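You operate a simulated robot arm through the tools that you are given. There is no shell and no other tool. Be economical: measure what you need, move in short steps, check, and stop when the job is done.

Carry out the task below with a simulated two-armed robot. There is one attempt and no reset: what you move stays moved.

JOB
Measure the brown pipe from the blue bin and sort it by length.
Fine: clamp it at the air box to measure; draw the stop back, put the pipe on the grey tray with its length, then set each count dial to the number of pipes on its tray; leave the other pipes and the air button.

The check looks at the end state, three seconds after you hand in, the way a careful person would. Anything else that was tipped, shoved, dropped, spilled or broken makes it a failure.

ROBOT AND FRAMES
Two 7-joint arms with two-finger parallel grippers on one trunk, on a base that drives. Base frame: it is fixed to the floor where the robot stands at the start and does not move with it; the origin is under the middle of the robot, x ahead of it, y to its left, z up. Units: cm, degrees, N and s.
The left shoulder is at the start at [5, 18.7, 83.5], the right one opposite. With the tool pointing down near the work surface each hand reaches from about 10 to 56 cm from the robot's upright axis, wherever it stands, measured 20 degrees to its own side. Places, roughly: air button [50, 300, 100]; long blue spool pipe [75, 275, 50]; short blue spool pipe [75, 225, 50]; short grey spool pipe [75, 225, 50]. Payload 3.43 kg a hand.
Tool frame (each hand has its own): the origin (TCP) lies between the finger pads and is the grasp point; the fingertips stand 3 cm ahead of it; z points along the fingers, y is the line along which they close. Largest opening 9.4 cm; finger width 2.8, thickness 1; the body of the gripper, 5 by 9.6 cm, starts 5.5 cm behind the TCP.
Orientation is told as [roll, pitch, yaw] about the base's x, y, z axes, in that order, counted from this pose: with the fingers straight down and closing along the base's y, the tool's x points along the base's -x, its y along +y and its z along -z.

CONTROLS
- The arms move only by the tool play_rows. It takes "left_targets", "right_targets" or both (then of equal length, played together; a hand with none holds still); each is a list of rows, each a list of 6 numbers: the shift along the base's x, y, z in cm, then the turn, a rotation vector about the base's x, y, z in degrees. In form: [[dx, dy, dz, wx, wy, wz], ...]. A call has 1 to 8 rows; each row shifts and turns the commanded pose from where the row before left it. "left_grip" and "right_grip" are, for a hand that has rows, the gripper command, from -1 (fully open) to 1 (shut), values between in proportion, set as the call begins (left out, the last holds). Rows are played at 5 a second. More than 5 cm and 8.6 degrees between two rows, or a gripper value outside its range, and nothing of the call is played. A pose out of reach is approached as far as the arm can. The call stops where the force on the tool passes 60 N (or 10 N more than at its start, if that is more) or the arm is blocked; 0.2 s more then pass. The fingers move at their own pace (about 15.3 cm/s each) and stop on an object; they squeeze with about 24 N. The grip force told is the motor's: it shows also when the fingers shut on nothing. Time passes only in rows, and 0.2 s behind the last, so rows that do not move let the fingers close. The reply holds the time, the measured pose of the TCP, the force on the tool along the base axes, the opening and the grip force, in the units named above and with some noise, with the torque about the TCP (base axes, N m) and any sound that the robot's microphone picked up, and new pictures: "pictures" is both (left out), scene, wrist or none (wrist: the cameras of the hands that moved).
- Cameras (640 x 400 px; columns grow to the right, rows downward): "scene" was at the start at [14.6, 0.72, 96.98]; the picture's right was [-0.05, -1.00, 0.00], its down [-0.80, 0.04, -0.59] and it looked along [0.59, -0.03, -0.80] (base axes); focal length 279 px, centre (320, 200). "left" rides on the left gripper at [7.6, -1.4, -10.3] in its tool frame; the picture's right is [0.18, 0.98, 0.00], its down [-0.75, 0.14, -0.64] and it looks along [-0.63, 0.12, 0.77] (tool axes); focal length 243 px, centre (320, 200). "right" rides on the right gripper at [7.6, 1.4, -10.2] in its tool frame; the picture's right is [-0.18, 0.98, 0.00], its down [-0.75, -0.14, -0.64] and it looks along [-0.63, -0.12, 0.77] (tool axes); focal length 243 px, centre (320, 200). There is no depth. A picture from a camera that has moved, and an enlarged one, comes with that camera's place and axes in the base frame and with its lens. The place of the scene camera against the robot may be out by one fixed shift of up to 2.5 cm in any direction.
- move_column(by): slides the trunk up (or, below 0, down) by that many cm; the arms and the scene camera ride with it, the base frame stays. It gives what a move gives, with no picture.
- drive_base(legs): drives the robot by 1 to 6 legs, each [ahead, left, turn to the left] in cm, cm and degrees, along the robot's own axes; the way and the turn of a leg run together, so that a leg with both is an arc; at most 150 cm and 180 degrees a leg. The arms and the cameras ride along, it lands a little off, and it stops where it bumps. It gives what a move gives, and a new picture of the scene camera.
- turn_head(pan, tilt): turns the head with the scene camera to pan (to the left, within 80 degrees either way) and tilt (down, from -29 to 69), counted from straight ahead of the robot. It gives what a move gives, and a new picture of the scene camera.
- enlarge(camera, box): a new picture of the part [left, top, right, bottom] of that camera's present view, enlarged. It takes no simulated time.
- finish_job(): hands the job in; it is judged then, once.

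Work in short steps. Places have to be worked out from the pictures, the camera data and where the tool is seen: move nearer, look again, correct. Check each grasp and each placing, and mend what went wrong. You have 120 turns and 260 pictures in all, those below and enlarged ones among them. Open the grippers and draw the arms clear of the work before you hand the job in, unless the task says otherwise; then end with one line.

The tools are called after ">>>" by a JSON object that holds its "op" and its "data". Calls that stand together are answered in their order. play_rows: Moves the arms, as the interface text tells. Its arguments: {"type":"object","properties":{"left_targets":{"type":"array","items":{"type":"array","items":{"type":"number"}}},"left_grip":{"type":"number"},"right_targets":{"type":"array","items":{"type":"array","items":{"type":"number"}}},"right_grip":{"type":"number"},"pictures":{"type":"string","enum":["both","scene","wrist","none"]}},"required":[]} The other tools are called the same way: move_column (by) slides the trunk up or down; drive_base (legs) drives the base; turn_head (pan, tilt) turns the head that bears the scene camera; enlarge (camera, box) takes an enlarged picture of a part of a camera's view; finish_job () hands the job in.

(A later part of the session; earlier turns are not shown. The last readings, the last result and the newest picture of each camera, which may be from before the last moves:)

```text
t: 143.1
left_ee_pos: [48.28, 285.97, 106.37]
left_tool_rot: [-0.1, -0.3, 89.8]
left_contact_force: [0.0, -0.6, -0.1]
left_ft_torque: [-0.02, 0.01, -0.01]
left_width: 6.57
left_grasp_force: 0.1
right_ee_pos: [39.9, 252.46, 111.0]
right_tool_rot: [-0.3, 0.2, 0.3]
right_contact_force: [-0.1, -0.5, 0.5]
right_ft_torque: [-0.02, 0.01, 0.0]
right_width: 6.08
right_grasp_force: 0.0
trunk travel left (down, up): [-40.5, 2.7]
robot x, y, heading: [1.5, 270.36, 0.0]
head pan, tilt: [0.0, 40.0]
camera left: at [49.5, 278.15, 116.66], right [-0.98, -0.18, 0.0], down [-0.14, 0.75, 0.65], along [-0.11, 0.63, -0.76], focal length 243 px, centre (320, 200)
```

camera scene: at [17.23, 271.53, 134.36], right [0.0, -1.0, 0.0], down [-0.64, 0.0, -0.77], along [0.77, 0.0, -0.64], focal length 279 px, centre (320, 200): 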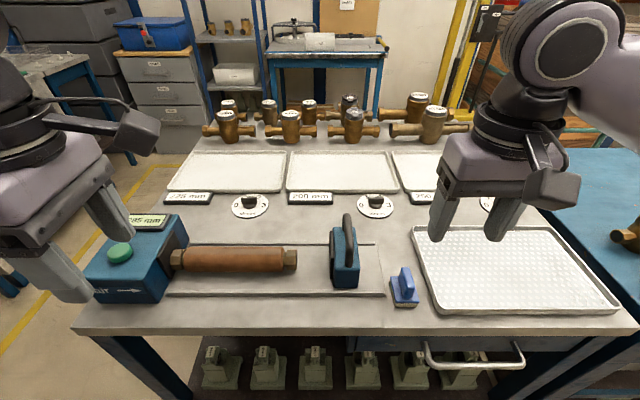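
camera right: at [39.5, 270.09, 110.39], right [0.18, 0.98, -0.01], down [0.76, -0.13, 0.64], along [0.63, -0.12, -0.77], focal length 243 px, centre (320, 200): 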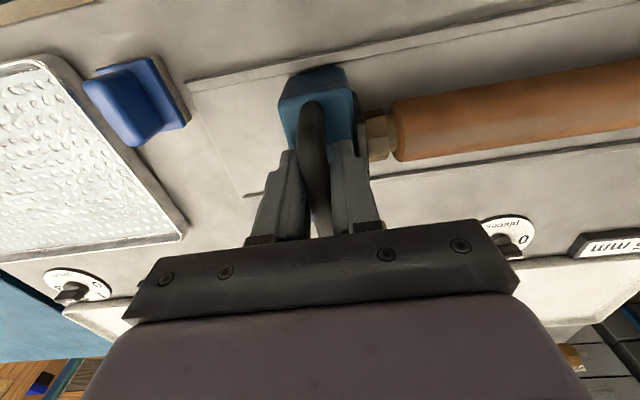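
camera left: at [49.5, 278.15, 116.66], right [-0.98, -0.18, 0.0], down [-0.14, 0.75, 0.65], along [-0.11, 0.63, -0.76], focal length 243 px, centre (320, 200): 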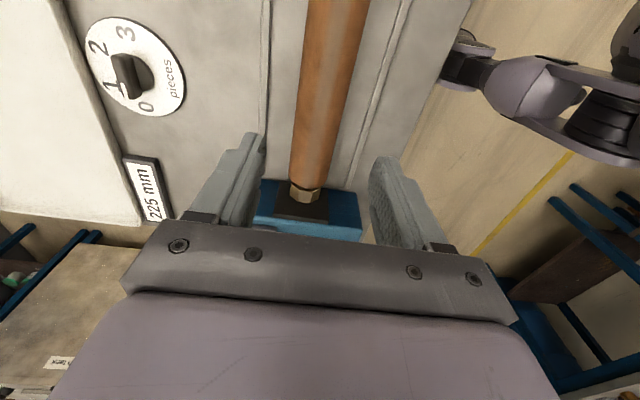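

Pipe centre is at y≈286.5, x≈48.0. I descend to grip slightly above the axis so the fingertips stay over the rails.

>>> {"op": "play_rows", "data": {"left_targets": [[-0.1, 0.5, -3, 0, 0, 0], [0, 0, -4, 0, 0, 0], [0, 0, -3, 0, 0, 0], [0, 0, -1.4, 0, 0, 0], [0, 0, 0, 0, 0, 0]], "pictures": "none"}}

>>> {"op": "play_rows", "data": {"left_targets": [[0, 0, 0, 0, 0, 0], [0, 0, 0, 0, 0, 0], [0, 0, 0, 0, 0, 0]], "left_grip": 1, "pictures": "both"}}

```text
t: 144.2
left_ee_pos: [48.12, 286.54, 95.22]
left_tool_rot: [-0.2, -0.3, 89.8]
left_contact_force: [-0.5, 0.2, 0.4]
left_ft_torque: [0.0, 0.01, 0.02]
left_width: 6.56
left_grasp_force: 0.1
right_ee_pos: [39.93, 252.4, 110.85]
right_tool_rot: [-0.4, 0.2, 0.0]
right_contact_force: [0.0, -0.8, 0.4]
right_ft_torque: [-0.01, -0.02, 0.0]
right_width: 6.11
right_grasp_force: 0.1
trunk travel left (down, up): [-40.5, 2.7]
robot x, y, heading: [1.25, 270.19, 0.1]
head pan, tilt: [0.0, 40.0]
```

```text
t: 145.1
left_ee_pos: [48.12, 286.36, 95.19]
left_tool_rot: [-0.1, -0.3, 89.8]
left_contact_force: [0.0, 1.4, -0.8]
left_ft_torque: [-0.21, -0.03, 0.17]
left_width: 4.57
left_grasp_force: 24.2
right_ee_pos: [39.88, 252.44, 110.99]
right_tool_rot: [-0.3, 0.1, 0.2]
right_contact_force: [0.3, -0.3, -0.2]
right_ft_torque: [0.01, -0.02, -0.02]
right_width: 6.11
right_grasp_force: 0.0
trunk travel left (down, up): [-40.5, 2.7]
robot x, y, heading: [1.56, 270.49, 0.2]
head pan, tilt: [0.0, 40.0]
camera scene: at [17.23, 271.5, 134.36], right [0.0, -1.0, 0.0], down [-0.64, 0.0, -0.77], along [0.77, 0.0, -0.64], focal length 279 px, centre (320, 200)
camera left: at [49.43, 278.71, 105.58], right [-0.98, -0.18, 0.0], down [-0.14, 0.75, 0.65], along [-0.12, 0.63, -0.76], focal length 243 px, centre (320, 200)
```

scene: 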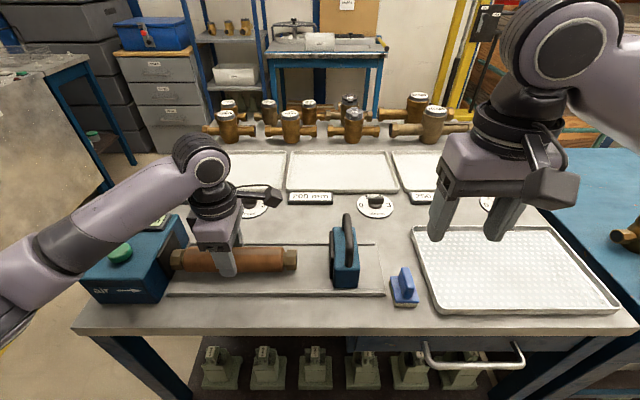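
left: 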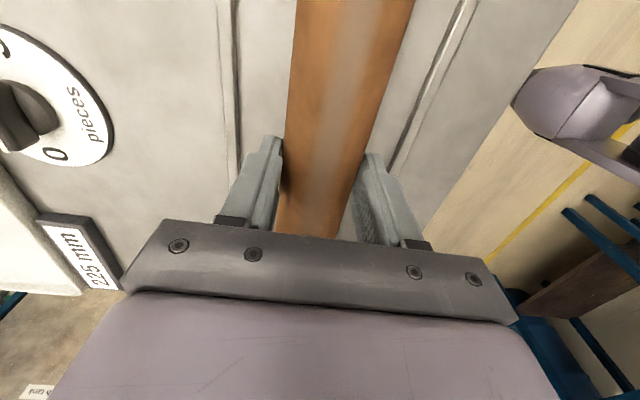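

Width 4.57 < 5.05 means I'm gripping too high on the curve. I open slightly, go 1.1 cm lower and grip again.

>>> {"op": "play_rows", "data": {"left_targets": [[0, 0, 0, 0, 0, 0], [0, 0, -0.6, 0, 0, 0], [0, 0, -0.5, 0, 0, 0], [0, 0, 0, 0, 0, 0]], "left_grip": -0.3, "pictures": "none"}}

>>> {"op": "play_rows", "data": {"left_targets": [[0, 0, 0, 0, 0, 0], [0, 0, 0, 0, 0, 0], [0, 0, 0, 0, 0, 0]], "left_grip": 1, "pictures": "none"}}

```text
t: 146.1
left_ee_pos: [48.2, 286.42, 94.12]
left_tool_rot: [-0.1, -0.2, 89.8]
left_contact_force: [-0.3, 1.6, -1.2]
left_ft_torque: [-0.02, 0.01, -0.02]
left_width: 6.11
left_grasp_force: 0.2
right_ee_pos: [39.83, 252.44, 110.9]
right_tool_rot: [-0.3, 0.0, 0.2]
right_contact_force: [0.1, -0.3, -0.1]
right_ft_torque: [-0.01, -0.01, 0.01]
right_width: 6.14
right_grasp_force: 0.0
trunk travel left (down, up): [-40.5, 2.7]
robot x, y, heading: [1.01, 270.51, -0.2]
head pan, tilt: [0.0, 40.0]
```

```text
t: 146.8
left_ee_pos: [48.0, 286.48, 94.4]
left_tool_rot: [-0.3, -0.3, 89.7]
left_contact_force: [2.6, 1.4, 15.9]
left_ft_torque: [-0.39, 0.08, 0.01]
left_width: 4.6
left_grasp_force: 24.1
right_ee_pos: [39.85, 252.55, 110.96]
right_tool_rot: [-0.3, 0.1, 0.2]
right_contact_force: [-0.3, 0.6, -0.7]
right_ft_torque: [0.0, 0.0, 0.01]
right_width: 6.1
right_grasp_force: 0.1
trunk travel left (down, up): [-40.5, 2.7]
robot x, y, heading: [1.68, 270.21, -0.3]
head pan, tilt: [0.0, 40.0]
```

Width is still 4.6 with a 16 N upward push; I look closely before lifting.

>>> {"op": "enlarge", "data": {"camera": "scene", "box": [140, 200, 320, 320]}}

>>> {"op": "enlarge", "data": {"camera": "left", "box": [200, 0, 440, 240]}}

```text
3.33 times, centred on (230, 260) of scene
camera zoom: at [17.11, 271.47, 134.4], right [0.0, -1.0, 0.0], down [-0.64, 0.0, -0.77], along [0.77, 0.0, -0.64], focal length 930 px, centre (620, 0)
```

zoom: 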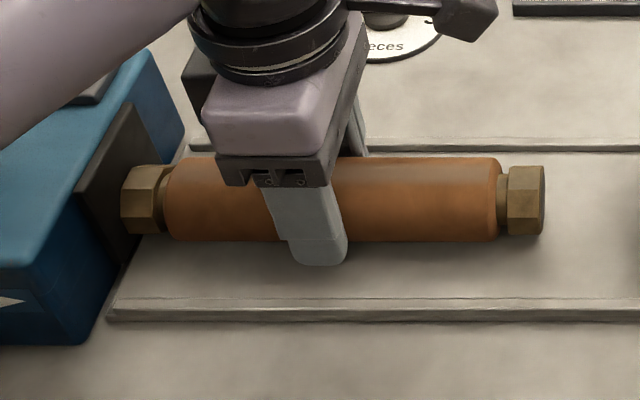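

```text
1.67 times, centred on (320, 120) of left
camera zoom: at [49.33, 278.67, 104.72], right [-0.98, -0.18, -0.01], down [-0.14, 0.75, 0.64], along [-0.11, 0.63, -0.77], focal length 404 px, centre (320, 333)
```

zoom: 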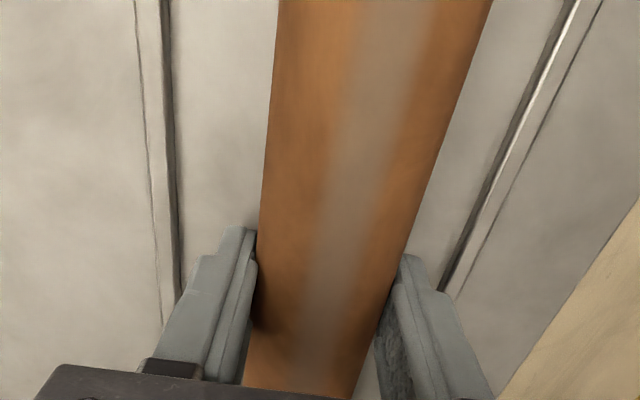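

The grip looks proper (fingers reach below the axis). I lift and check the hold.

>>> {"op": "play_rows", "data": {"left_targets": [[0, 0, 0.7, 0, 0, 0], [0, -0.5, 1.5, 0, 0, 0], [0, -0.5, 3, 0, 0, 0], [0, 0, 4, 0, 0, 0], [0, 0, 0, 0, 0, 0]], "pictures": "both"}}

```text
t: 148.1
left_ee_pos: [47.97, 285.35, 103.41]
left_tool_rot: [0.0, -0.2, 89.8]
left_contact_force: [0.8, -1.1, -6.0]
left_ft_torque: [0.05, 0.0, 0.0]
left_width: 4.58
left_grasp_force: 24.3
right_ee_pos: [39.92, 252.52, 110.88]
right_tool_rot: [-0.4, 0.1, 0.3]
right_contact_force: [0.6, 0.1, 0.0]
right_ft_torque: [-0.03, 0.02, 0.03]
right_width: 6.1
right_grasp_force: 0.0
trunk travel left (down, up): [-40.5, 2.7]
robot x, y, heading: [1.53, 270.34, 0.2]
head pan, tilt: [0.0, 40.0]
camera scene: at [17.27, 271.51, 134.35], right [0.0, -1.0, 0.0], down [-0.64, 0.0, -0.77], along [0.77, 0.0, -0.64], focal length 279 px, centre (320, 200)
camera left: at [49.33, 277.61, 113.67], right [-0.98, -0.18, 0.0], down [-0.14, 0.75, 0.65], along [-0.12, 0.64, -0.76], focal length 243 px, centre (320, 200)
```

scene: 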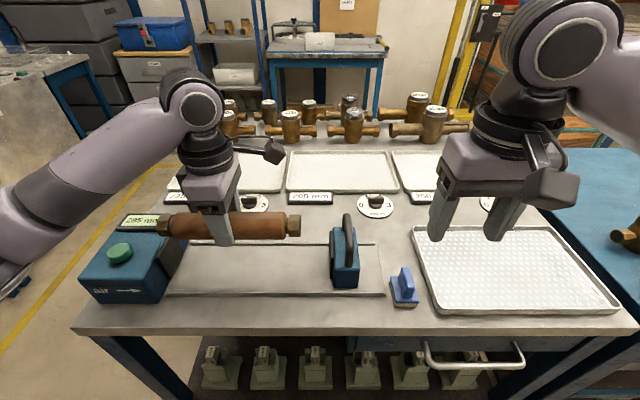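
left: 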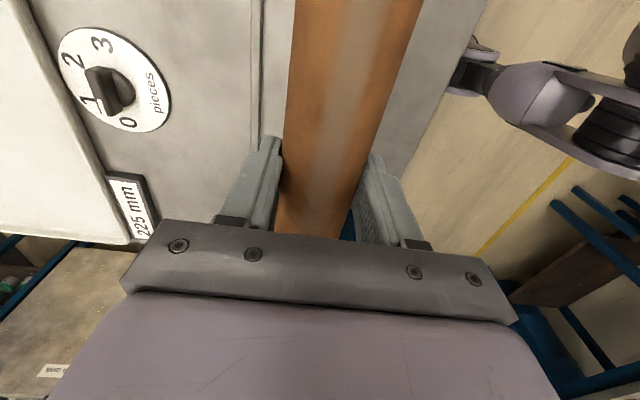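

Held and balanced. I raise the pipe, then drive forward in small increments since the tray centre is at about x≈80, y≈295.

>>> {"op": "play_rows", "data": {"left_targets": [[0, 0, 4, 0, 0, 0], [0, 0, 4, 0, 0, 0], [0, 0, 2, 0, 0, 0]], "right_targets": [[0, 0, 2, 0, 0, 0], [-3, 0, 3, 0, 0, 0], [-3, 0, 2, 0, 0, 0]], "pictures": "none"}}

>>> {"op": "drive_base", "data": {"legs": [[7, 0, 0]]}}

>>> {"op": "turn_head", "data": {"pan": 45, "tilt": 65}}

```text
t: 148.8
left_ee_pos: [48.19, 285.38, 113.3]
left_tool_rot: [0.0, -0.3, 89.8]
left_contact_force: [0.4, -1.0, -6.0]
left_ft_torque: [0.02, 0.01, 0.02]
left_width: 4.57
left_grasp_force: 24.6
right_ee_pos: [33.95, 252.27, 117.95]
right_tool_rot: [-0.3, 0.1, 0.2]
right_contact_force: [0.6, 0.5, 0.5]
right_ft_torque: [0.0, 0.02, 0.02]
right_width: 6.07
right_grasp_force: 0.0
trunk travel left (down, up): [-40.5, 2.7]
robot x, y, heading: [1.01, 270.52, -0.1]
head pan, tilt: [0.0, 40.0]
```

```text
t: 149.9
left_ee_pos: [52.94, 285.4, 113.18]
left_tool_rot: [0.1, -0.4, 90.0]
left_contact_force: [-0.7, 0.2, -3.9]
left_ft_torque: [0.0, -0.03, 0.02]
left_width: 4.55
left_grasp_force: 23.8
right_ee_pos: [38.78, 252.29, 118.08]
right_tool_rot: [-0.3, 0.2, 0.2]
right_contact_force: [-0.7, 0.2, 0.1]
right_ft_torque: [-0.04, -0.02, -0.05]
right_width: 6.1
right_grasp_force: 0.1
trunk travel left (down, up): [-40.5, 2.7]
robot x, y, heading: [6.62, 270.87, -0.1]
head pan, tilt: [0.0, 40.0]
stopped in leg 1: the robot was blocked; the commanded pose is now the measured one
camera scene: at [22.01, 271.52, 134.38], right [0.0, -1.0, 0.0], down [-0.64, 0.0, -0.77], along [0.77, 0.0, -0.64], focal length 279 px, centre (320, 200)
```

scene: 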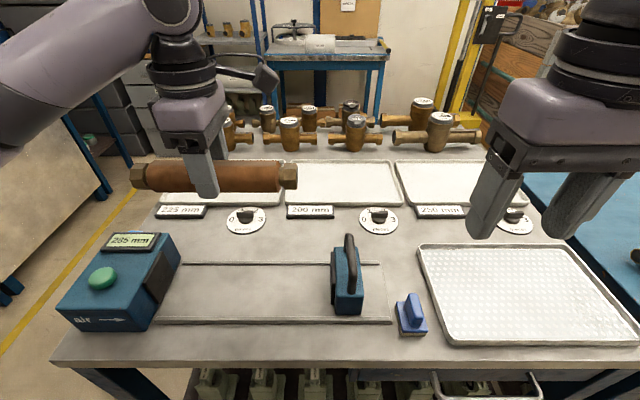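

```text
t: 151.0
left_ee_pos: [53.1, 285.31, 113.22]
left_tool_rot: [0.0, -0.3, 90.0]
left_contact_force: [0.4, -0.3, -5.7]
left_ft_torque: [0.06, -0.05, 0.0]
left_width: 4.61
left_grasp_force: 24.3
right_ee_pos: [38.92, 252.37, 117.86]
right_tool_rot: [-0.3, 0.2, 0.3]
right_contact_force: [0.1, -0.2, -0.8]
right_ft_torque: [0.04, 0.0, 0.02]
right_width: 6.11
right_grasp_force: 0.0
trunk travel left (down, up): [-40.5, 2.7]
robot x, y, heading: [6.57, 270.37, 0.2]
head pan, tilt: [45.0, 65.0]
camera scene: at [17.98, 275.81, 131.13], right [0.71, -0.71, 0.0], down [-0.64, -0.64, -0.42], along [0.3, 0.3, -0.91], focal length 279 px, centre (320, 200)
```

scene: 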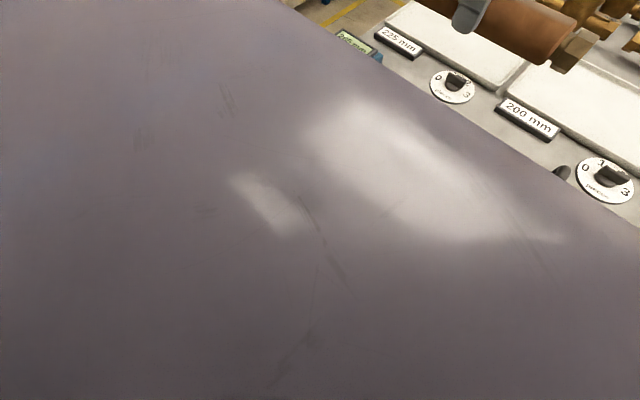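

The base is blocked at x≈6.6, so the tray (x≈80) can't be reached from the front with a vertical tool; I'll use the table's left side. First I back off slightly and look at the dials.

>>> {"op": "drive_base", "data": {"legs": [[-1, 0, 0]]}}

>>> {"op": "turn_head", "data": {"pan": 0, "tilt": 40}}

>>> {"op": "enlarge", "data": {"camera": "scene", "box": [210, 190, 290, 240]}}

>>> {"op": "enlarge", "data": {"camera": "scene", "box": [340, 190, 420, 240]}}

>>> {"op": "enlarge", "data": {"camera": "scene", "box": [480, 190, 560, 240]}}

```text
t: 151.8
left_ee_pos: [52.07, 285.37, 113.16]
left_tool_rot: [0.0, -0.3, 90.0]
left_contact_force: [-0.4, -0.4, -5.8]
left_ft_torque: [0.05, -0.01, 0.0]
left_width: 4.57
left_grasp_force: 23.9
right_ee_pos: [37.91, 252.33, 118.05]
right_tool_rot: [-0.3, 0.3, 0.3]
right_contact_force: [1.2, 0.9, 0.3]
right_ft_torque: [0.04, -0.01, 0.05]
right_width: 6.12
right_grasp_force: 0.1
trunk travel left (down, up): [-40.5, 2.7]
robot x, y, heading: [5.59, 270.18, -0.2]
head pan, tilt: [45.0, 65.0]
camera scene: at [16.93, 275.81, 131.13], right [0.71, -0.71, 0.0], down [-0.64, -0.64, -0.42], along [0.3, 0.3, -0.91], focal length 279 px, centre (320, 200)
```

scene: 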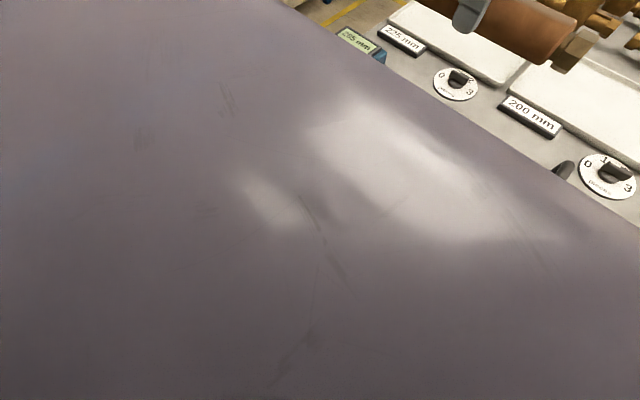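

```text
t: 152.9
left_ee_pos: [52.15, 285.39, 113.15]
left_tool_rot: [0.1, -0.3, 89.9]
left_contact_force: [0.6, 0.1, -5.5]
left_ft_torque: [0.03, 0.01, 0.0]
left_width: 4.58
left_grasp_force: 23.8
right_ee_pos: [37.88, 252.42, 118.07]
right_tool_rot: [-0.3, 0.3, 0.1]
right_contact_force: [-0.3, 0.3, -0.1]
right_ft_torque: [-0.01, -0.01, -0.02]
right_width: 6.1
right_grasp_force: 0.1
trunk travel left (down, up): [-40.5, 2.7]
robot x, y, heading: [5.42, 270.53, 0.0]
head pan, tilt: [0.0, 40.0]
camera scene: at [21.19, 271.53, 134.35], right [0.0, -1.0, 0.0], down [-0.64, 0.0, -0.77], along [0.77, 0.0, -0.64], focal length 279 px, centre (320, 200)
```

scene: 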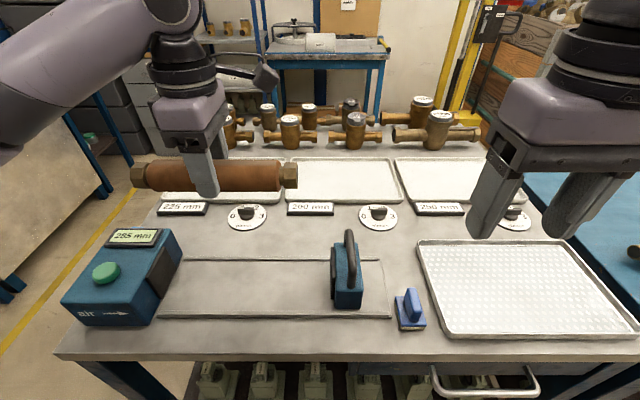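

```text
8.00 times, centred on (250, 215) of scene
camera zoom: at [21.19, 271.53, 134.35], right [0.0, -1.0, 0.0], down [-0.64, 0.0, -0.77], along [0.77, 0.0, -0.64], focal length 2231 px, centre (880, 80)
```

zoom: 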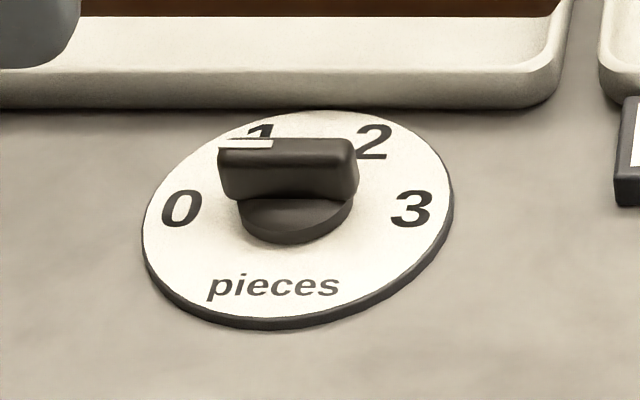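

```text
8.00 times, centred on (380, 215) of scene
camera zoom: at [21.19, 271.53, 134.35], right [0.0, -1.0, 0.0], down [-0.64, 0.0, -0.77], along [0.77, 0.0, -0.64], focal length 2231 px, centre (-160, 80)
```

zoom: 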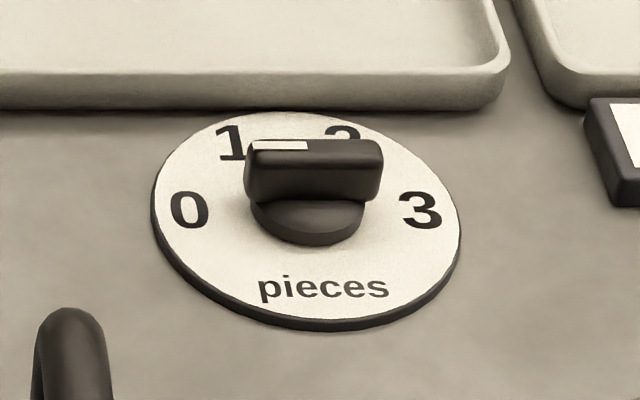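

```text
8.00 times, centred on (520, 215) of scene
camera zoom: at [21.19, 271.53, 134.35], right [0.0, -1.0, 0.0], down [-0.64, 0.0, -0.77], along [0.77, 0.0, -0.64], focal length 2231 px, centre (-1280, 80)
```

zoom: 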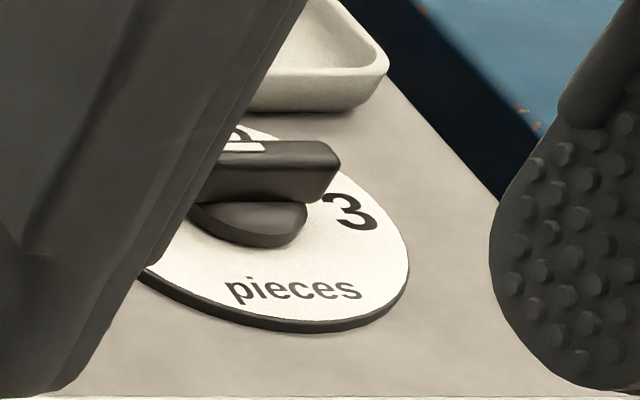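

All three dials point to 0 (white line to the left), trays are empty, so only the 225 dial must go to 1. While here, I push the stop back: left hand moves aside over the box, right hand closes and comes over the bed to the left of the stop.

>>> {"op": "play_rows", "data": {"left_targets": [[-2, 3, 1, 0, 0, 0], [-2, 3, 1, 0, 0, 0], [-2, 3, 1, 0, 0, 0], [0, 2, 0, 0, 0, 0], [0, 0, 0, 0, 0, 0], [0, 0, 0, 0, 0, 0], [0, 0, 0, 0, 0, 0], [0, 0, 0, 0, 0, 0]], "right_targets": [[0, 4, 0, 0, 0, 0], [0, 4, 0, 0, 0, 0], [0, 4, 0, 0, 0, 0], [2, 4, 0, 0, 0, 0], [3, 4, 0, 0, 0, 0], [4.5, 1, 0, 0, 0, 0], [0, 0, -3, 0, 0, 0], [0, 0, 0, 0, 0, 0]], "right_grip": 1, "pictures": "both"}}

```text
t: 154.7
left_ee_pos: [45.95, 296.33, 116.01]
left_tool_rot: [0.1, -0.3, 90.0]
left_contact_force: [0.9, -0.1, -5.9]
left_ft_torque: [0.04, -0.01, -0.01]
left_width: 4.58
left_grasp_force: 23.8
right_ee_pos: [47.28, 273.3, 114.99]
right_tool_rot: [-0.4, 0.2, 0.2]
right_contact_force: [-0.5, -0.1, 0.4]
right_ft_torque: [0.01, -0.01, 0.0]
right_width: 0.01
right_grasp_force: 24.6
trunk travel left (down, up): [-40.5, 2.7]
robot x, y, heading: [5.68, 270.53, 0.1]
head pan, tilt: [0.0, 40.0]
camera scene: at [21.18, 271.54, 134.36], right [0.0, -1.0, 0.0], down [-0.64, 0.0, -0.77], along [0.77, 0.0, -0.64], focal length 279 px, centre (320, 200)
camera right: at [39.84, 274.79, 125.13], right [0.18, 0.98, -0.01], down [0.76, -0.14, 0.64], along [0.63, -0.12, -0.77], focal length 243 px, centre (320, 200)
camera left: at [47.26, 288.65, 126.34], right [-0.98, -0.18, 0.0], down [-0.14, 0.75, 0.65], along [-0.12, 0.64, -0.76], focal length 243 px, centre (320, 200)
```

scene: 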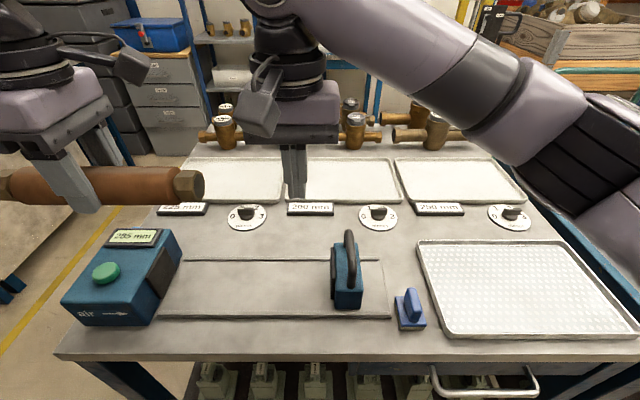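
right: 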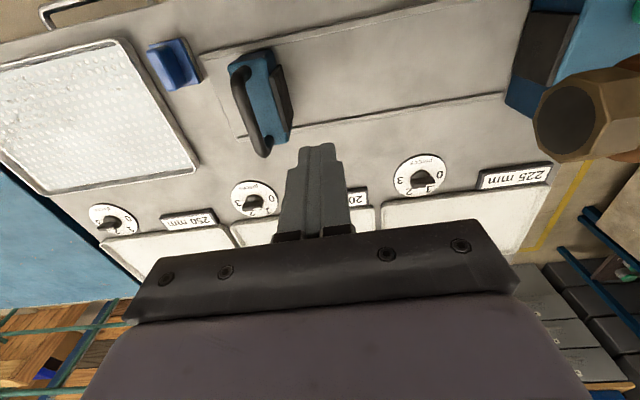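
left: 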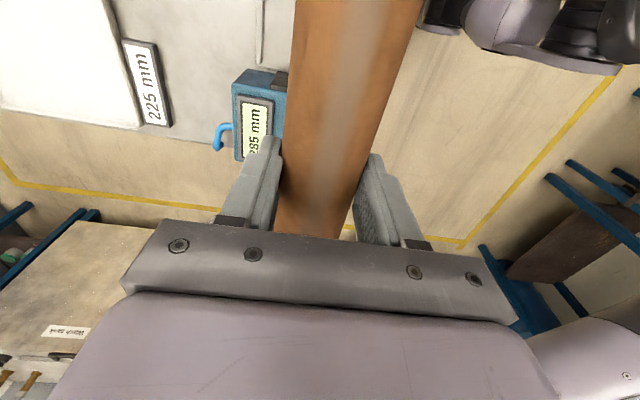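

Pad face is at y≈270, handle at y≈266.6; closed fingers at y 273.3 are clear. I descend to TCP z≈98 and push -y 5 cm.

>>> {"op": "play_rows", "data": {"right_targets": [[0, 0.3, -4.5, 0, 0, 0], [0, 0, -4.5, 0, 0, 0], [0, 0, -4.5, 0, 0, 0], [0, 0, -3.2, 0, 0, 0], [0, 0, 0, 0, 0, 0]], "pictures": "wrist"}}

>>> {"op": "play_rows", "data": {"right_targets": [[0, -1.5, 0, 0, 0, 0], [0, -1.5, 0, 0, 0, 0], [0, -1.5, 0, 0, 0, 0], [0, -1, 0, 0, 0, 0], [0, 0, 0, 0, 0, 0]], "pictures": "scene"}}

```text
t: 155.9
left_ee_pos: [45.9, 296.34, 116.01]
left_tool_rot: [0.1, -0.3, 90.0]
left_contact_force: [0.4, -0.3, -5.7]
left_ft_torque: [0.0, -0.02, 0.0]
left_width: 4.59
left_grasp_force: 24.4
right_ee_pos: [47.7, 273.57, 98.32]
right_tool_rot: [-0.4, 0.2, 0.2]
right_contact_force: [-0.4, 0.0, -0.8]
right_ft_torque: [0.02, -0.01, -0.02]
right_width: 0.0
right_grasp_force: 23.7
trunk travel left (down, up): [-40.5, 2.7]
robot x, y, heading: [5.41, 270.72, -0.0]
head pan, tilt: [0.0, 40.0]
camera right: at [40.17, 275.06, 108.38], right [0.18, 0.98, -0.01], down [0.76, -0.14, 0.64], along [0.63, -0.12, -0.77], focal length 243 px, centre (320, 200)
```

right: 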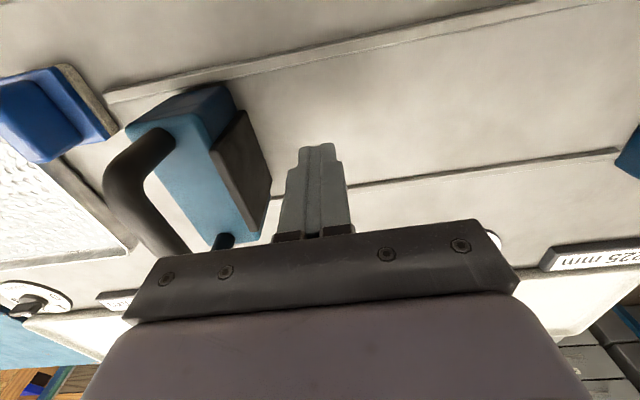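

```text
t: 157.1
left_ee_pos: [45.94, 296.32, 116.13]
left_tool_rot: [0.1, -0.4, 90.0]
left_contact_force: [0.3, 0.8, -5.5]
left_ft_torque: [0.02, 0.03, -0.02]
left_width: 4.58
left_grasp_force: 24.0
right_ee_pos: [47.45, 267.99, 98.29]
right_tool_rot: [-0.4, 0.3, 0.1]
right_contact_force: [-0.1, -0.5, 0.1]
right_ft_torque: [0.0, 0.01, -0.04]
right_width: 0.0
right_grasp_force: 24.4
trunk travel left (down, up): [-40.5, 2.7]
robot x, y, heading: [5.45, 270.83, -0.0]
head pan, tilt: [0.0, 40.0]
camera scene: at [21.19, 271.53, 134.36], right [0.0, -1.0, 0.0], down [-0.64, 0.0, -0.77], along [0.77, 0.0, -0.64], focal length 279 px, centre (320, 200)
```

scene: 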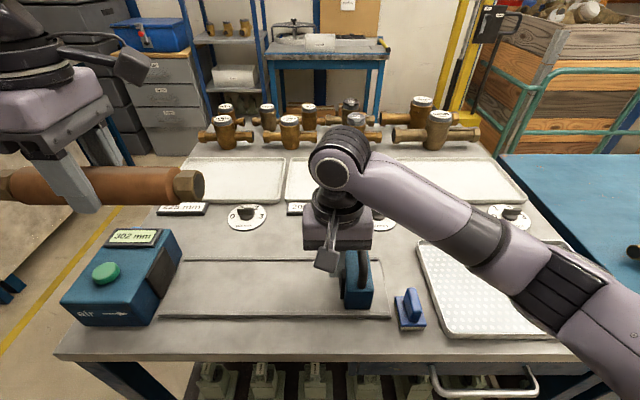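

The display reads ~302. I push 0.8 cm more, then withdraw up and back.

>>> {"op": "play_rows", "data": {"right_targets": [[0, -0.8, 0, 0, 0, 0], [0, 1.5, 0, 0, 0, 0], [0, 0, 4, 0, 0, 0], [0, 0, 4.5, 0, 0, 0], [0, 0, 4.5, 0, 0, 0], [0, -2, 4, 0, 0, 0], [-4, -2, 2, 0, 0, 0], [-4, -2, 0, 0, 0, 0]], "pictures": "none"}}

>>> {"op": "play_rows", "data": {"right_targets": [[-4, -3, 0, 0, 0, 0], [-4, -3, 0, 0, 0, 0], [-2, -3, 0, 0, 0, 0]], "pictures": "scene"}}

>>> {"op": "enlarge", "data": {"camera": "scene", "box": [50, 210, 210, 330]}}

```text
t: 158.9
left_ee_pos: [45.95, 296.31, 116.04]
left_tool_rot: [0.1, -0.4, 90.0]
left_contact_force: [0.0, -0.3, -5.4]
left_ft_torque: [0.04, 0.01, 0.0]
left_width: 4.55
left_grasp_force: 23.4
right_ee_pos: [39.3, 262.48, 117.33]
right_tool_rot: [-0.3, 0.2, 0.2]
right_contact_force: [0.1, -0.4, 0.2]
right_ft_torque: [-0.03, -0.01, -0.02]
right_width: 0.02
right_grasp_force: 23.7
trunk travel left (down, up): [-40.5, 2.7]
robot x, y, heading: [5.35, 270.56, 0.2]
head pan, tilt: [0.0, 40.0]
```

```text
t: 159.7
left_ee_pos: [45.91, 296.16, 116.06]
left_tool_rot: [0.1, -0.3, 90.1]
left_contact_force: [0.3, 0.3, -5.3]
left_ft_torque: [0.07, -0.01, 0.02]
left_width: 4.57
left_grasp_force: 23.7
right_ee_pos: [29.44, 253.67, 117.13]
right_tool_rot: [0.0, 0.3, -0.2]
right_contact_force: [14.6, 8.0, 5.4]
right_ft_torque: [-0.76, 2.13, -0.92]
right_width: 0.0
right_grasp_force: 24.1
trunk travel left (down, up): [-40.5, 2.7]
robot x, y, heading: [5.68, 270.41, 0.2]
head pan, tilt: [0.0, 40.0]
camera scene: at [21.15, 271.44, 134.37], right [0.0, -1.0, 0.0], down [-0.64, 0.0, -0.77], along [0.77, 0.0, -0.64], focal length 279 px, centre (320, 200)
```

scene: 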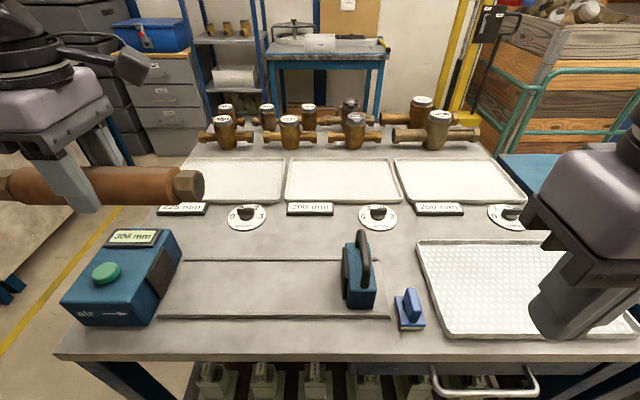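

```text
3.33 times, centred on (130, 270) of scene
camera zoom: at [21.15, 271.44, 134.37], right [0.0, -1.0, 0.0], down [-0.64, 0.0, -0.77], along [0.77, 0.0, -0.64], focal length 930 px, centre (953, -33)
```

zoom: 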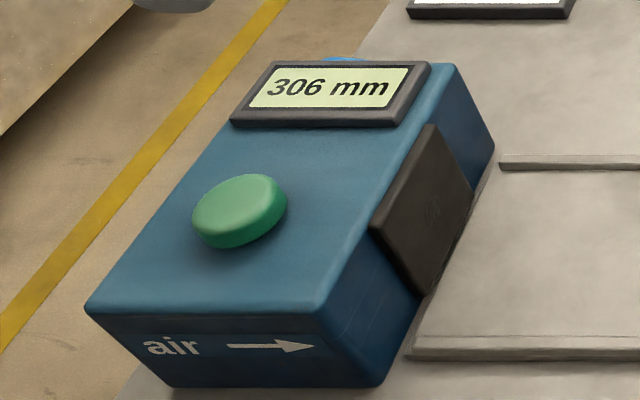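

Stop at 306 mm, good. The right hand presses something (own body), so I ease it forward, bring the left hand inward, then drive to the left end of the table.

>>> {"op": "play_rows", "data": {"right_targets": [[3, 2, 0, 0, 0, 0], [1, 0, 0, 0, 0, 0], [0, 0, 0, 0, 0, 0]], "pictures": "none"}}

>>> {"op": "drive_base", "data": {"legs": [[-40, 0, 0], [0, 100, 0]]}}

>>> {"op": "turn_head", "data": {"pan": 0, "tilt": 30}}

```text
t: 160.5
left_ee_pos: [45.96, 296.32, 116.06]
left_tool_rot: [0.1, -0.3, 90.1]
left_contact_force: [0.6, 0.0, -5.5]
left_ft_torque: [0.04, 0.03, 0.02]
left_width: 4.59
left_grasp_force: 23.7
right_ee_pos: [33.57, 255.99, 117.11]
right_tool_rot: [-0.4, 0.3, 0.2]
right_contact_force: [0.2, 0.4, 0.5]
right_ft_torque: [0.02, 0.01, 0.0]
right_width: 0.0
right_grasp_force: 23.6
trunk travel left (down, up): [-40.5, 2.7]
robot x, y, heading: [5.35, 270.64, 0.1]
head pan, tilt: [0.0, 40.0]
```

```text
t: 171.7
left_ee_pos: [3.82, 396.11, 115.98]
left_tool_rot: [0.0, -0.3, 91.0]
left_contact_force: [-0.7, -0.7, -6.4]
left_ft_torque: [0.0, -0.01, 0.01]
left_width: 4.59
left_grasp_force: 24.1
right_ee_pos: [-7.87, 355.57, 117.29]
right_tool_rot: [-0.3, 0.3, 1.2]
right_contact_force: [0.5, 0.2, -0.2]
right_ft_torque: [-0.03, 0.01, -0.05]
right_width: 0.0
right_grasp_force: 23.8
trunk travel left (down, up): [-40.5, 2.7]
robot x, y, heading: [-36.21, 369.31, 0.9]
head pan, tilt: [0.0, 40.0]
camera scene: at [-20.45, 370.91, 134.36], right [0.02, -1.0, 0.0], down [-0.64, -0.01, -0.77], along [0.77, 0.01, -0.64], focal length 279 px, centre (320, 200)
```

scene: 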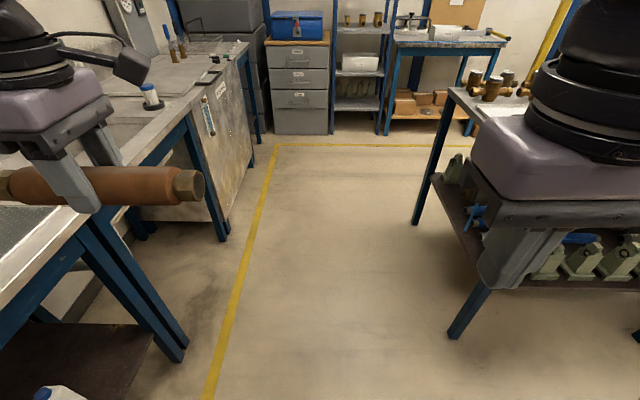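

```text
t: 172.4
left_ee_pos: [3.87, 396.24, 116.11]
left_tool_rot: [0.2, -0.4, 91.0]
left_contact_force: [-0.4, -0.8, -5.8]
left_ft_torque: [0.03, 0.02, 0.0]
left_width: 4.6
left_grasp_force: 23.9
right_ee_pos: [-7.93, 355.47, 117.15]
right_tool_rot: [-0.3, 0.3, 1.2]
right_contact_force: [-0.1, 0.0, -0.2]
right_ft_torque: [0.0, 0.02, -0.02]
right_width: 0.02
right_grasp_force: 24.0
trunk travel left (down, up): [-40.5, 2.7]
robot x, y, heading: [-36.44, 369.71, 0.8]
head pan, tilt: [0.0, 30.0]
camera scene: at [-19.9, 370.92, 135.89], right [0.02, -1.0, 0.0], down [-0.5, -0.01, -0.87], along [0.87, 0.02, -0.5], focal length 279 px, centre (320, 200)
```

scene: 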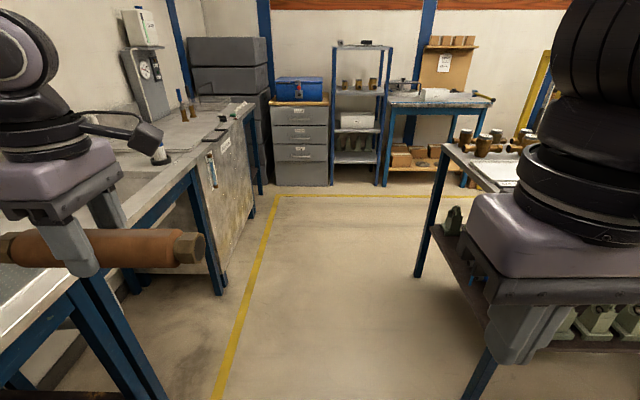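

The aisle between table and left bench is ~119 cm wide. I drive forward to x≈66 and turn right to face the table's left end.

>>> {"op": "drive_base", "data": {"legs": [[101, -3, 0], [0, 0, -91]]}}

>>> {"op": "turn_head", "data": {"pan": 0, "tilt": 45}}

```text
t: 181.5
left_ee_pos: [89.36, 326.24, 116.04]
left_tool_rot: [0.1, -0.5, -1.4]
left_contact_force: [0.1, 0.8, -6.2]
left_ft_torque: [-0.02, -0.01, -0.01]
left_width: 4.59
left_grasp_force: 23.7
right_ee_pos: [49.33, 339.63, 117.1]
right_tool_rot: [-0.3, 0.3, -91.3]
right_contact_force: [0.2, -0.7, -0.2]
right_ft_torque: [-0.01, 0.02, 0.0]
right_width: 0.0
right_grasp_force: 23.8
trunk travel left (down, up): [-40.5, 2.7]
robot x, y, heading: [64.69, 367.6, -91.5]
head pan, tilt: [0.0, 30.0]
camera scene: at [65.57, 353.57, 135.89], right [-1.0, 0.03, 0.0], down [0.01, 0.5, -0.87], along [-0.02, -0.87, -0.5], focal length 279 px, centre (320, 200)
```

scene: 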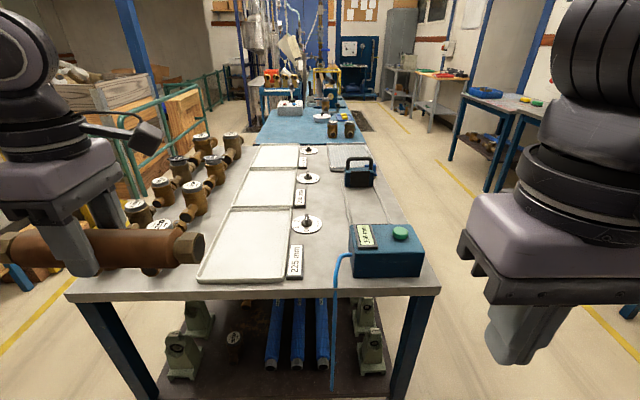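

```text
t: 182.2
left_ee_pos: [89.39, 326.19, 116.0]
left_tool_rot: [0.1, -0.4, -1.4]
left_contact_force: [0.5, 0.2, -6.8]
left_ft_torque: [-0.01, -0.01, 0.01]
left_width: 4.57
left_grasp_force: 23.6
right_ee_pos: [49.35, 339.64, 117.21]
right_tool_rot: [-0.3, 0.3, -91.3]
right_contact_force: [-0.3, -0.3, 0.1]
right_ft_torque: [-0.02, -0.02, 0.0]
right_width: 0.03
right_grasp_force: 24.2
trunk travel left (down, up): [-40.5, 2.7]
robot x, y, heading: [64.7, 366.86, -91.3]
head pan, tilt: [0.0, 45.0]
camera scene: at [65.6, 354.48, 133.64], right [-1.0, 0.03, 0.0], down [0.02, 0.71, -0.71], along [-0.02, -0.71, -0.71], focal length 279 px, centre (320, 200)
```

scene: 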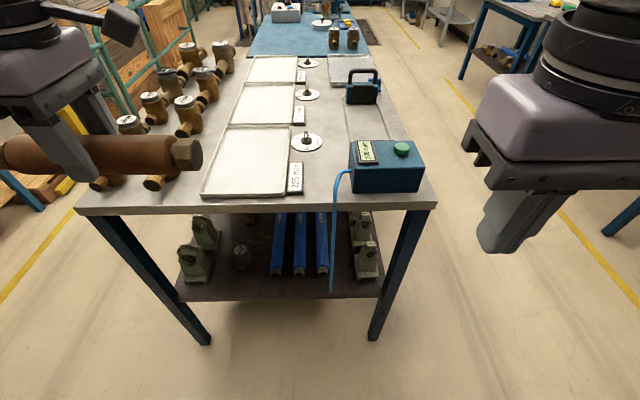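

Good view. Tray 225 spans about x 72–90, y 281–310 (centre ≈80.7, 296). I rotate the pipe to lie along y and bring the hand to x≈80.7.

>>> {"op": "play_rows", "data": {"left_targets": [[-2, 0, 0, 0, 0, -8.4], [-2, 0, 0, 0, 0, -8.4], [-2, 0, 0, 0, 0, -8.4], [-1.5, 0, 0, 0, 0, -8.4], [-1, 0, 0, 0, 0, -8.4], [0, 0, 0, 0, 0, -8.4], [0, 0, 0, 0, 0, -8.4], [0, 0, 0, 0, 0, 0]], "pictures": "none"}}

>>> {"op": "play_rows", "data": {"left_targets": [[0, 0, 0, 0, 0, -8.4], [0, 0, 0, 0, 0, -8.4], [0, 0, 0, 0, 0, -8.4], [0, 0, 0, 0, 0, -4.6], [0, 0, 0, 0, 0, 0]], "pictures": "scene"}}

```text
t: 184.0
left_ee_pos: [80.83, 326.37, 116.01]
left_tool_rot: [0.1, -0.3, -60.4]
left_contact_force: [0.7, 0.0, -5.7]
left_ft_torque: [0.0, -0.01, -0.01]
left_width: 4.59
left_grasp_force: 23.6
right_ee_pos: [49.33, 339.64, 117.05]
right_tool_rot: [-0.3, 0.3, -91.3]
right_contact_force: [0.4, 0.4, 0.7]
right_ft_torque: [0.0, -0.01, -0.02]
right_width: 0.02
right_grasp_force: 23.7
trunk travel left (down, up): [-40.5, 2.7]
robot x, y, heading: [64.54, 367.48, -91.3]
head pan, tilt: [0.0, 45.0]
```

```text
t: 185.2
left_ee_pos: [80.92, 326.04, 116.17]
left_tool_rot: [0.1, -0.2, -90.2]
left_contact_force: [0.1, -0.4, -7.1]
left_ft_torque: [-0.03, 0.01, -0.01]
left_width: 4.57
left_grasp_force: 23.8
right_ee_pos: [49.24, 339.77, 117.13]
right_tool_rot: [-0.3, 0.3, -91.2]
right_contact_force: [0.4, 0.1, 0.3]
right_ft_torque: [-0.03, 0.01, 0.0]
right_width: 0.0
right_grasp_force: 24.2
trunk travel left (down, up): [-40.5, 2.7]
robot x, y, heading: [64.82, 367.04, -91.3]
head pan, tilt: [0.0, 45.0]
camera scene: at [65.59, 354.48, 133.63], right [-1.0, 0.03, 0.0], down [0.02, 0.71, -0.71], along [-0.02, -0.71, -0.71], focal length 279 px, centre (320, 200)
```

scene: 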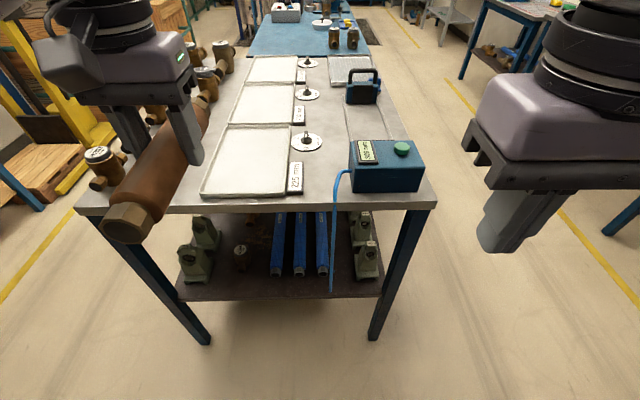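

Pipe now points along y. I drive forward 20 cm toward the table's left end.

>>> {"op": "drive_base", "data": {"legs": [[20, 0, 1.3]]}}

>>> {"op": "enlarge", "data": {"camera": "left", "box": [0, 0, 640, 400]}}

```text
t: 186.8
left_ee_pos: [81.65, 306.51, 116.04]
left_tool_rot: [0.0, -0.3, -88.6]
left_contact_force: [0.9, -1.1, -6.1]
left_ft_torque: [-0.01, 0.0, 0.02]
left_width: 4.57
left_grasp_force: 23.9
right_ee_pos: [49.8, 319.08, 117.07]
right_tool_rot: [-0.3, 0.2, -89.9]
right_contact_force: [1.0, -0.3, -0.7]
right_ft_torque: [0.03, -0.03, -0.01]
right_width: 0.0
right_grasp_force: 24.3
trunk travel left (down, up): [-40.5, 2.7]
robot x, y, heading: [64.4, 347.26, -90.2]
head pan, tilt: [0.0, 45.0]
camera scene: at [65.67, 334.21, 133.62], right [-1.0, 0.0, 0.0], down [0.0, 0.71, -0.71], along [0.0, -0.71, -0.71], focal length 279 px, centre (320, 200)
```

scene: 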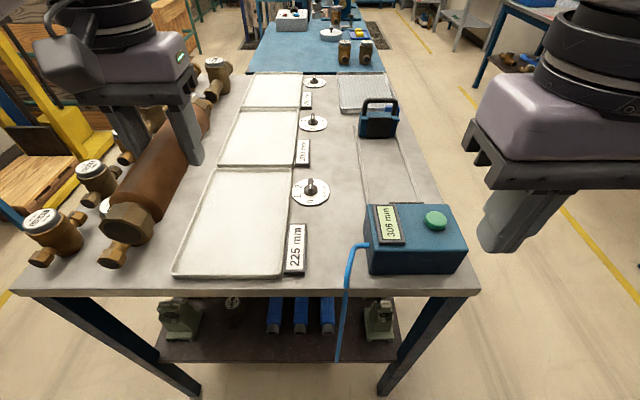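

```text
1.00 times, centred on (320, 200) of left (not enlarged: the box is as wide or as high as the picture)
camera zoom: at [79.89, 313.92, 126.33], right [0.98, 0.21, 0.0], down [0.16, -0.75, 0.65], along [0.13, -0.63, -0.76], focal length 243 px, centre (320, 200)
```

zoom: 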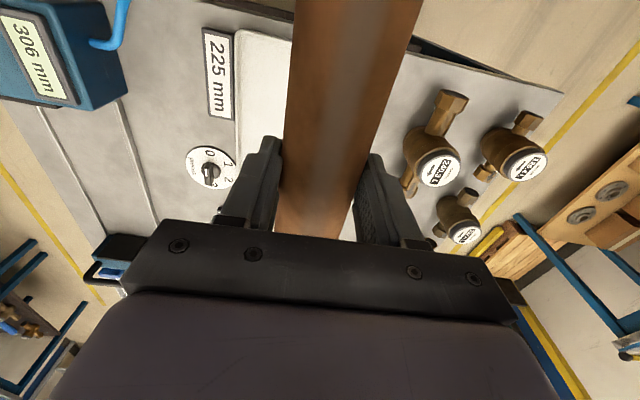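

Tray 225: x 71.5–90.5, y 281–310. I extend the hand to (80, 296) at the same height and check clearance to the valves.

>>> {"op": "play_rows", "data": {"left_targets": [[-0.8, -3.5, 0, 0, 0, -1], [-0.8, -3.5, 0, 0, 0, 0], [0, -3.5, 0, 0, 0, 0], [0, 0, -4, 0, 0, 0], [0, 0, 0, 0, 0, 0]], "pictures": "both"}}

```text
t: 188.1
left_ee_pos: [79.91, 295.79, 112.1]
left_tool_rot: [0.1, -0.4, -89.8]
left_contact_force: [0.5, -0.1, -5.2]
left_ft_torque: [-0.04, 0.0, 0.03]
left_width: 4.58
left_grasp_force: 23.5
right_ee_pos: [49.66, 319.18, 117.23]
right_tool_rot: [-0.2, 0.2, -89.9]
right_contact_force: [-0.3, -0.5, 0.1]
right_ft_torque: [0.02, -0.01, -0.01]
right_width: 0.01
right_grasp_force: 24.2
trunk travel left (down, up): [-40.5, 2.7]
robot x, y, heading: [64.61, 347.12, -89.9]
head pan, tilt: [0.0, 45.0]
camera scene: at [65.63, 334.3, 133.64], right [-1.0, 0.0, 0.0], down [0.0, 0.71, -0.71], along [0.0, -0.71, -0.71], focal length 279 px, centre (320, 200)
camera left: at [78.41, 303.51, 122.36], right [0.98, 0.19, 0.0], down [0.14, -0.75, 0.65], along [0.12, -0.64, -0.76], focal length 243 px, centre (320, 200)
```

scene: 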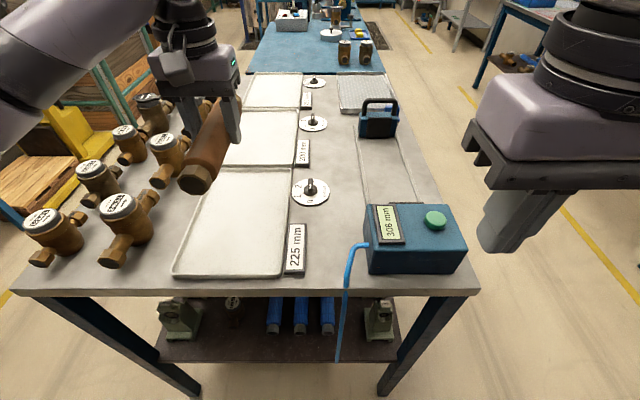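
left: 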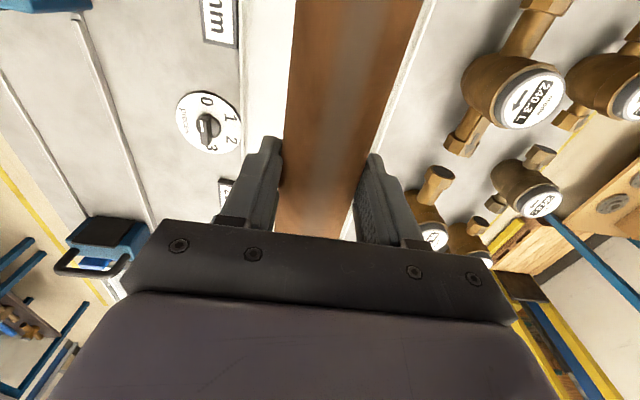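

Pipe is above the tray, clear of the valves. I descend toward the tray.

>>> {"op": "play_rows", "data": {"left_targets": [[0, 0.2, -4, 0, 0, 0], [0, 0, -4, 0, 0, 0], [0, 0, -4, 0, 0, 0], [0, 0, -2, 0, 0, 0], [0, 0, 0, 0, 0, 0]], "pictures": "both"}}

```text
t: 189.2
left_ee_pos: [80.01, 295.92, 97.81]
left_tool_rot: [0.0, -0.3, -89.7]
left_contact_force: [0.3, -0.5, -6.6]
left_ft_torque: [-0.02, 0.02, -0.01]
left_width: 4.58
left_grasp_force: 24.2
right_ee_pos: [49.64, 319.16, 117.17]
right_tool_rot: [-0.3, 0.2, -89.9]
right_contact_force: [0.6, 0.5, 0.0]
right_ft_torque: [-0.02, -0.02, 0.0]
right_width: 0.0
right_grasp_force: 24.0
trunk travel left (down, up): [-40.5, 2.7]
robot x, y, heading: [64.27, 347.07, -90.2]
head pan, tilt: [0.0, 45.0]
camera scene: at [65.66, 334.28, 133.63], right [-1.0, 0.0, 0.0], down [0.0, 0.71, -0.71], along [0.0, -0.71, -0.71], focal length 279 px, centre (320, 200)
camera left: at [78.51, 303.7, 108.22], right [0.98, 0.19, 0.0], down [0.14, -0.75, 0.65], along [0.12, -0.64, -0.76], focal length 243 px, centre (320, 200)
```

scene: 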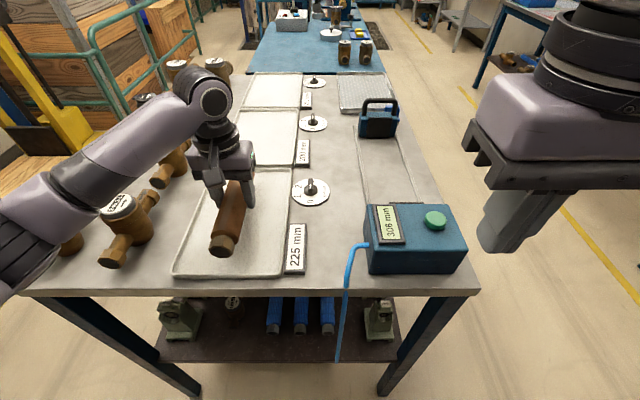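
left: 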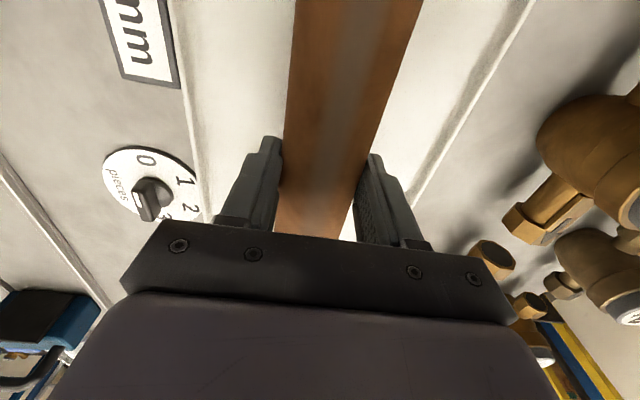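

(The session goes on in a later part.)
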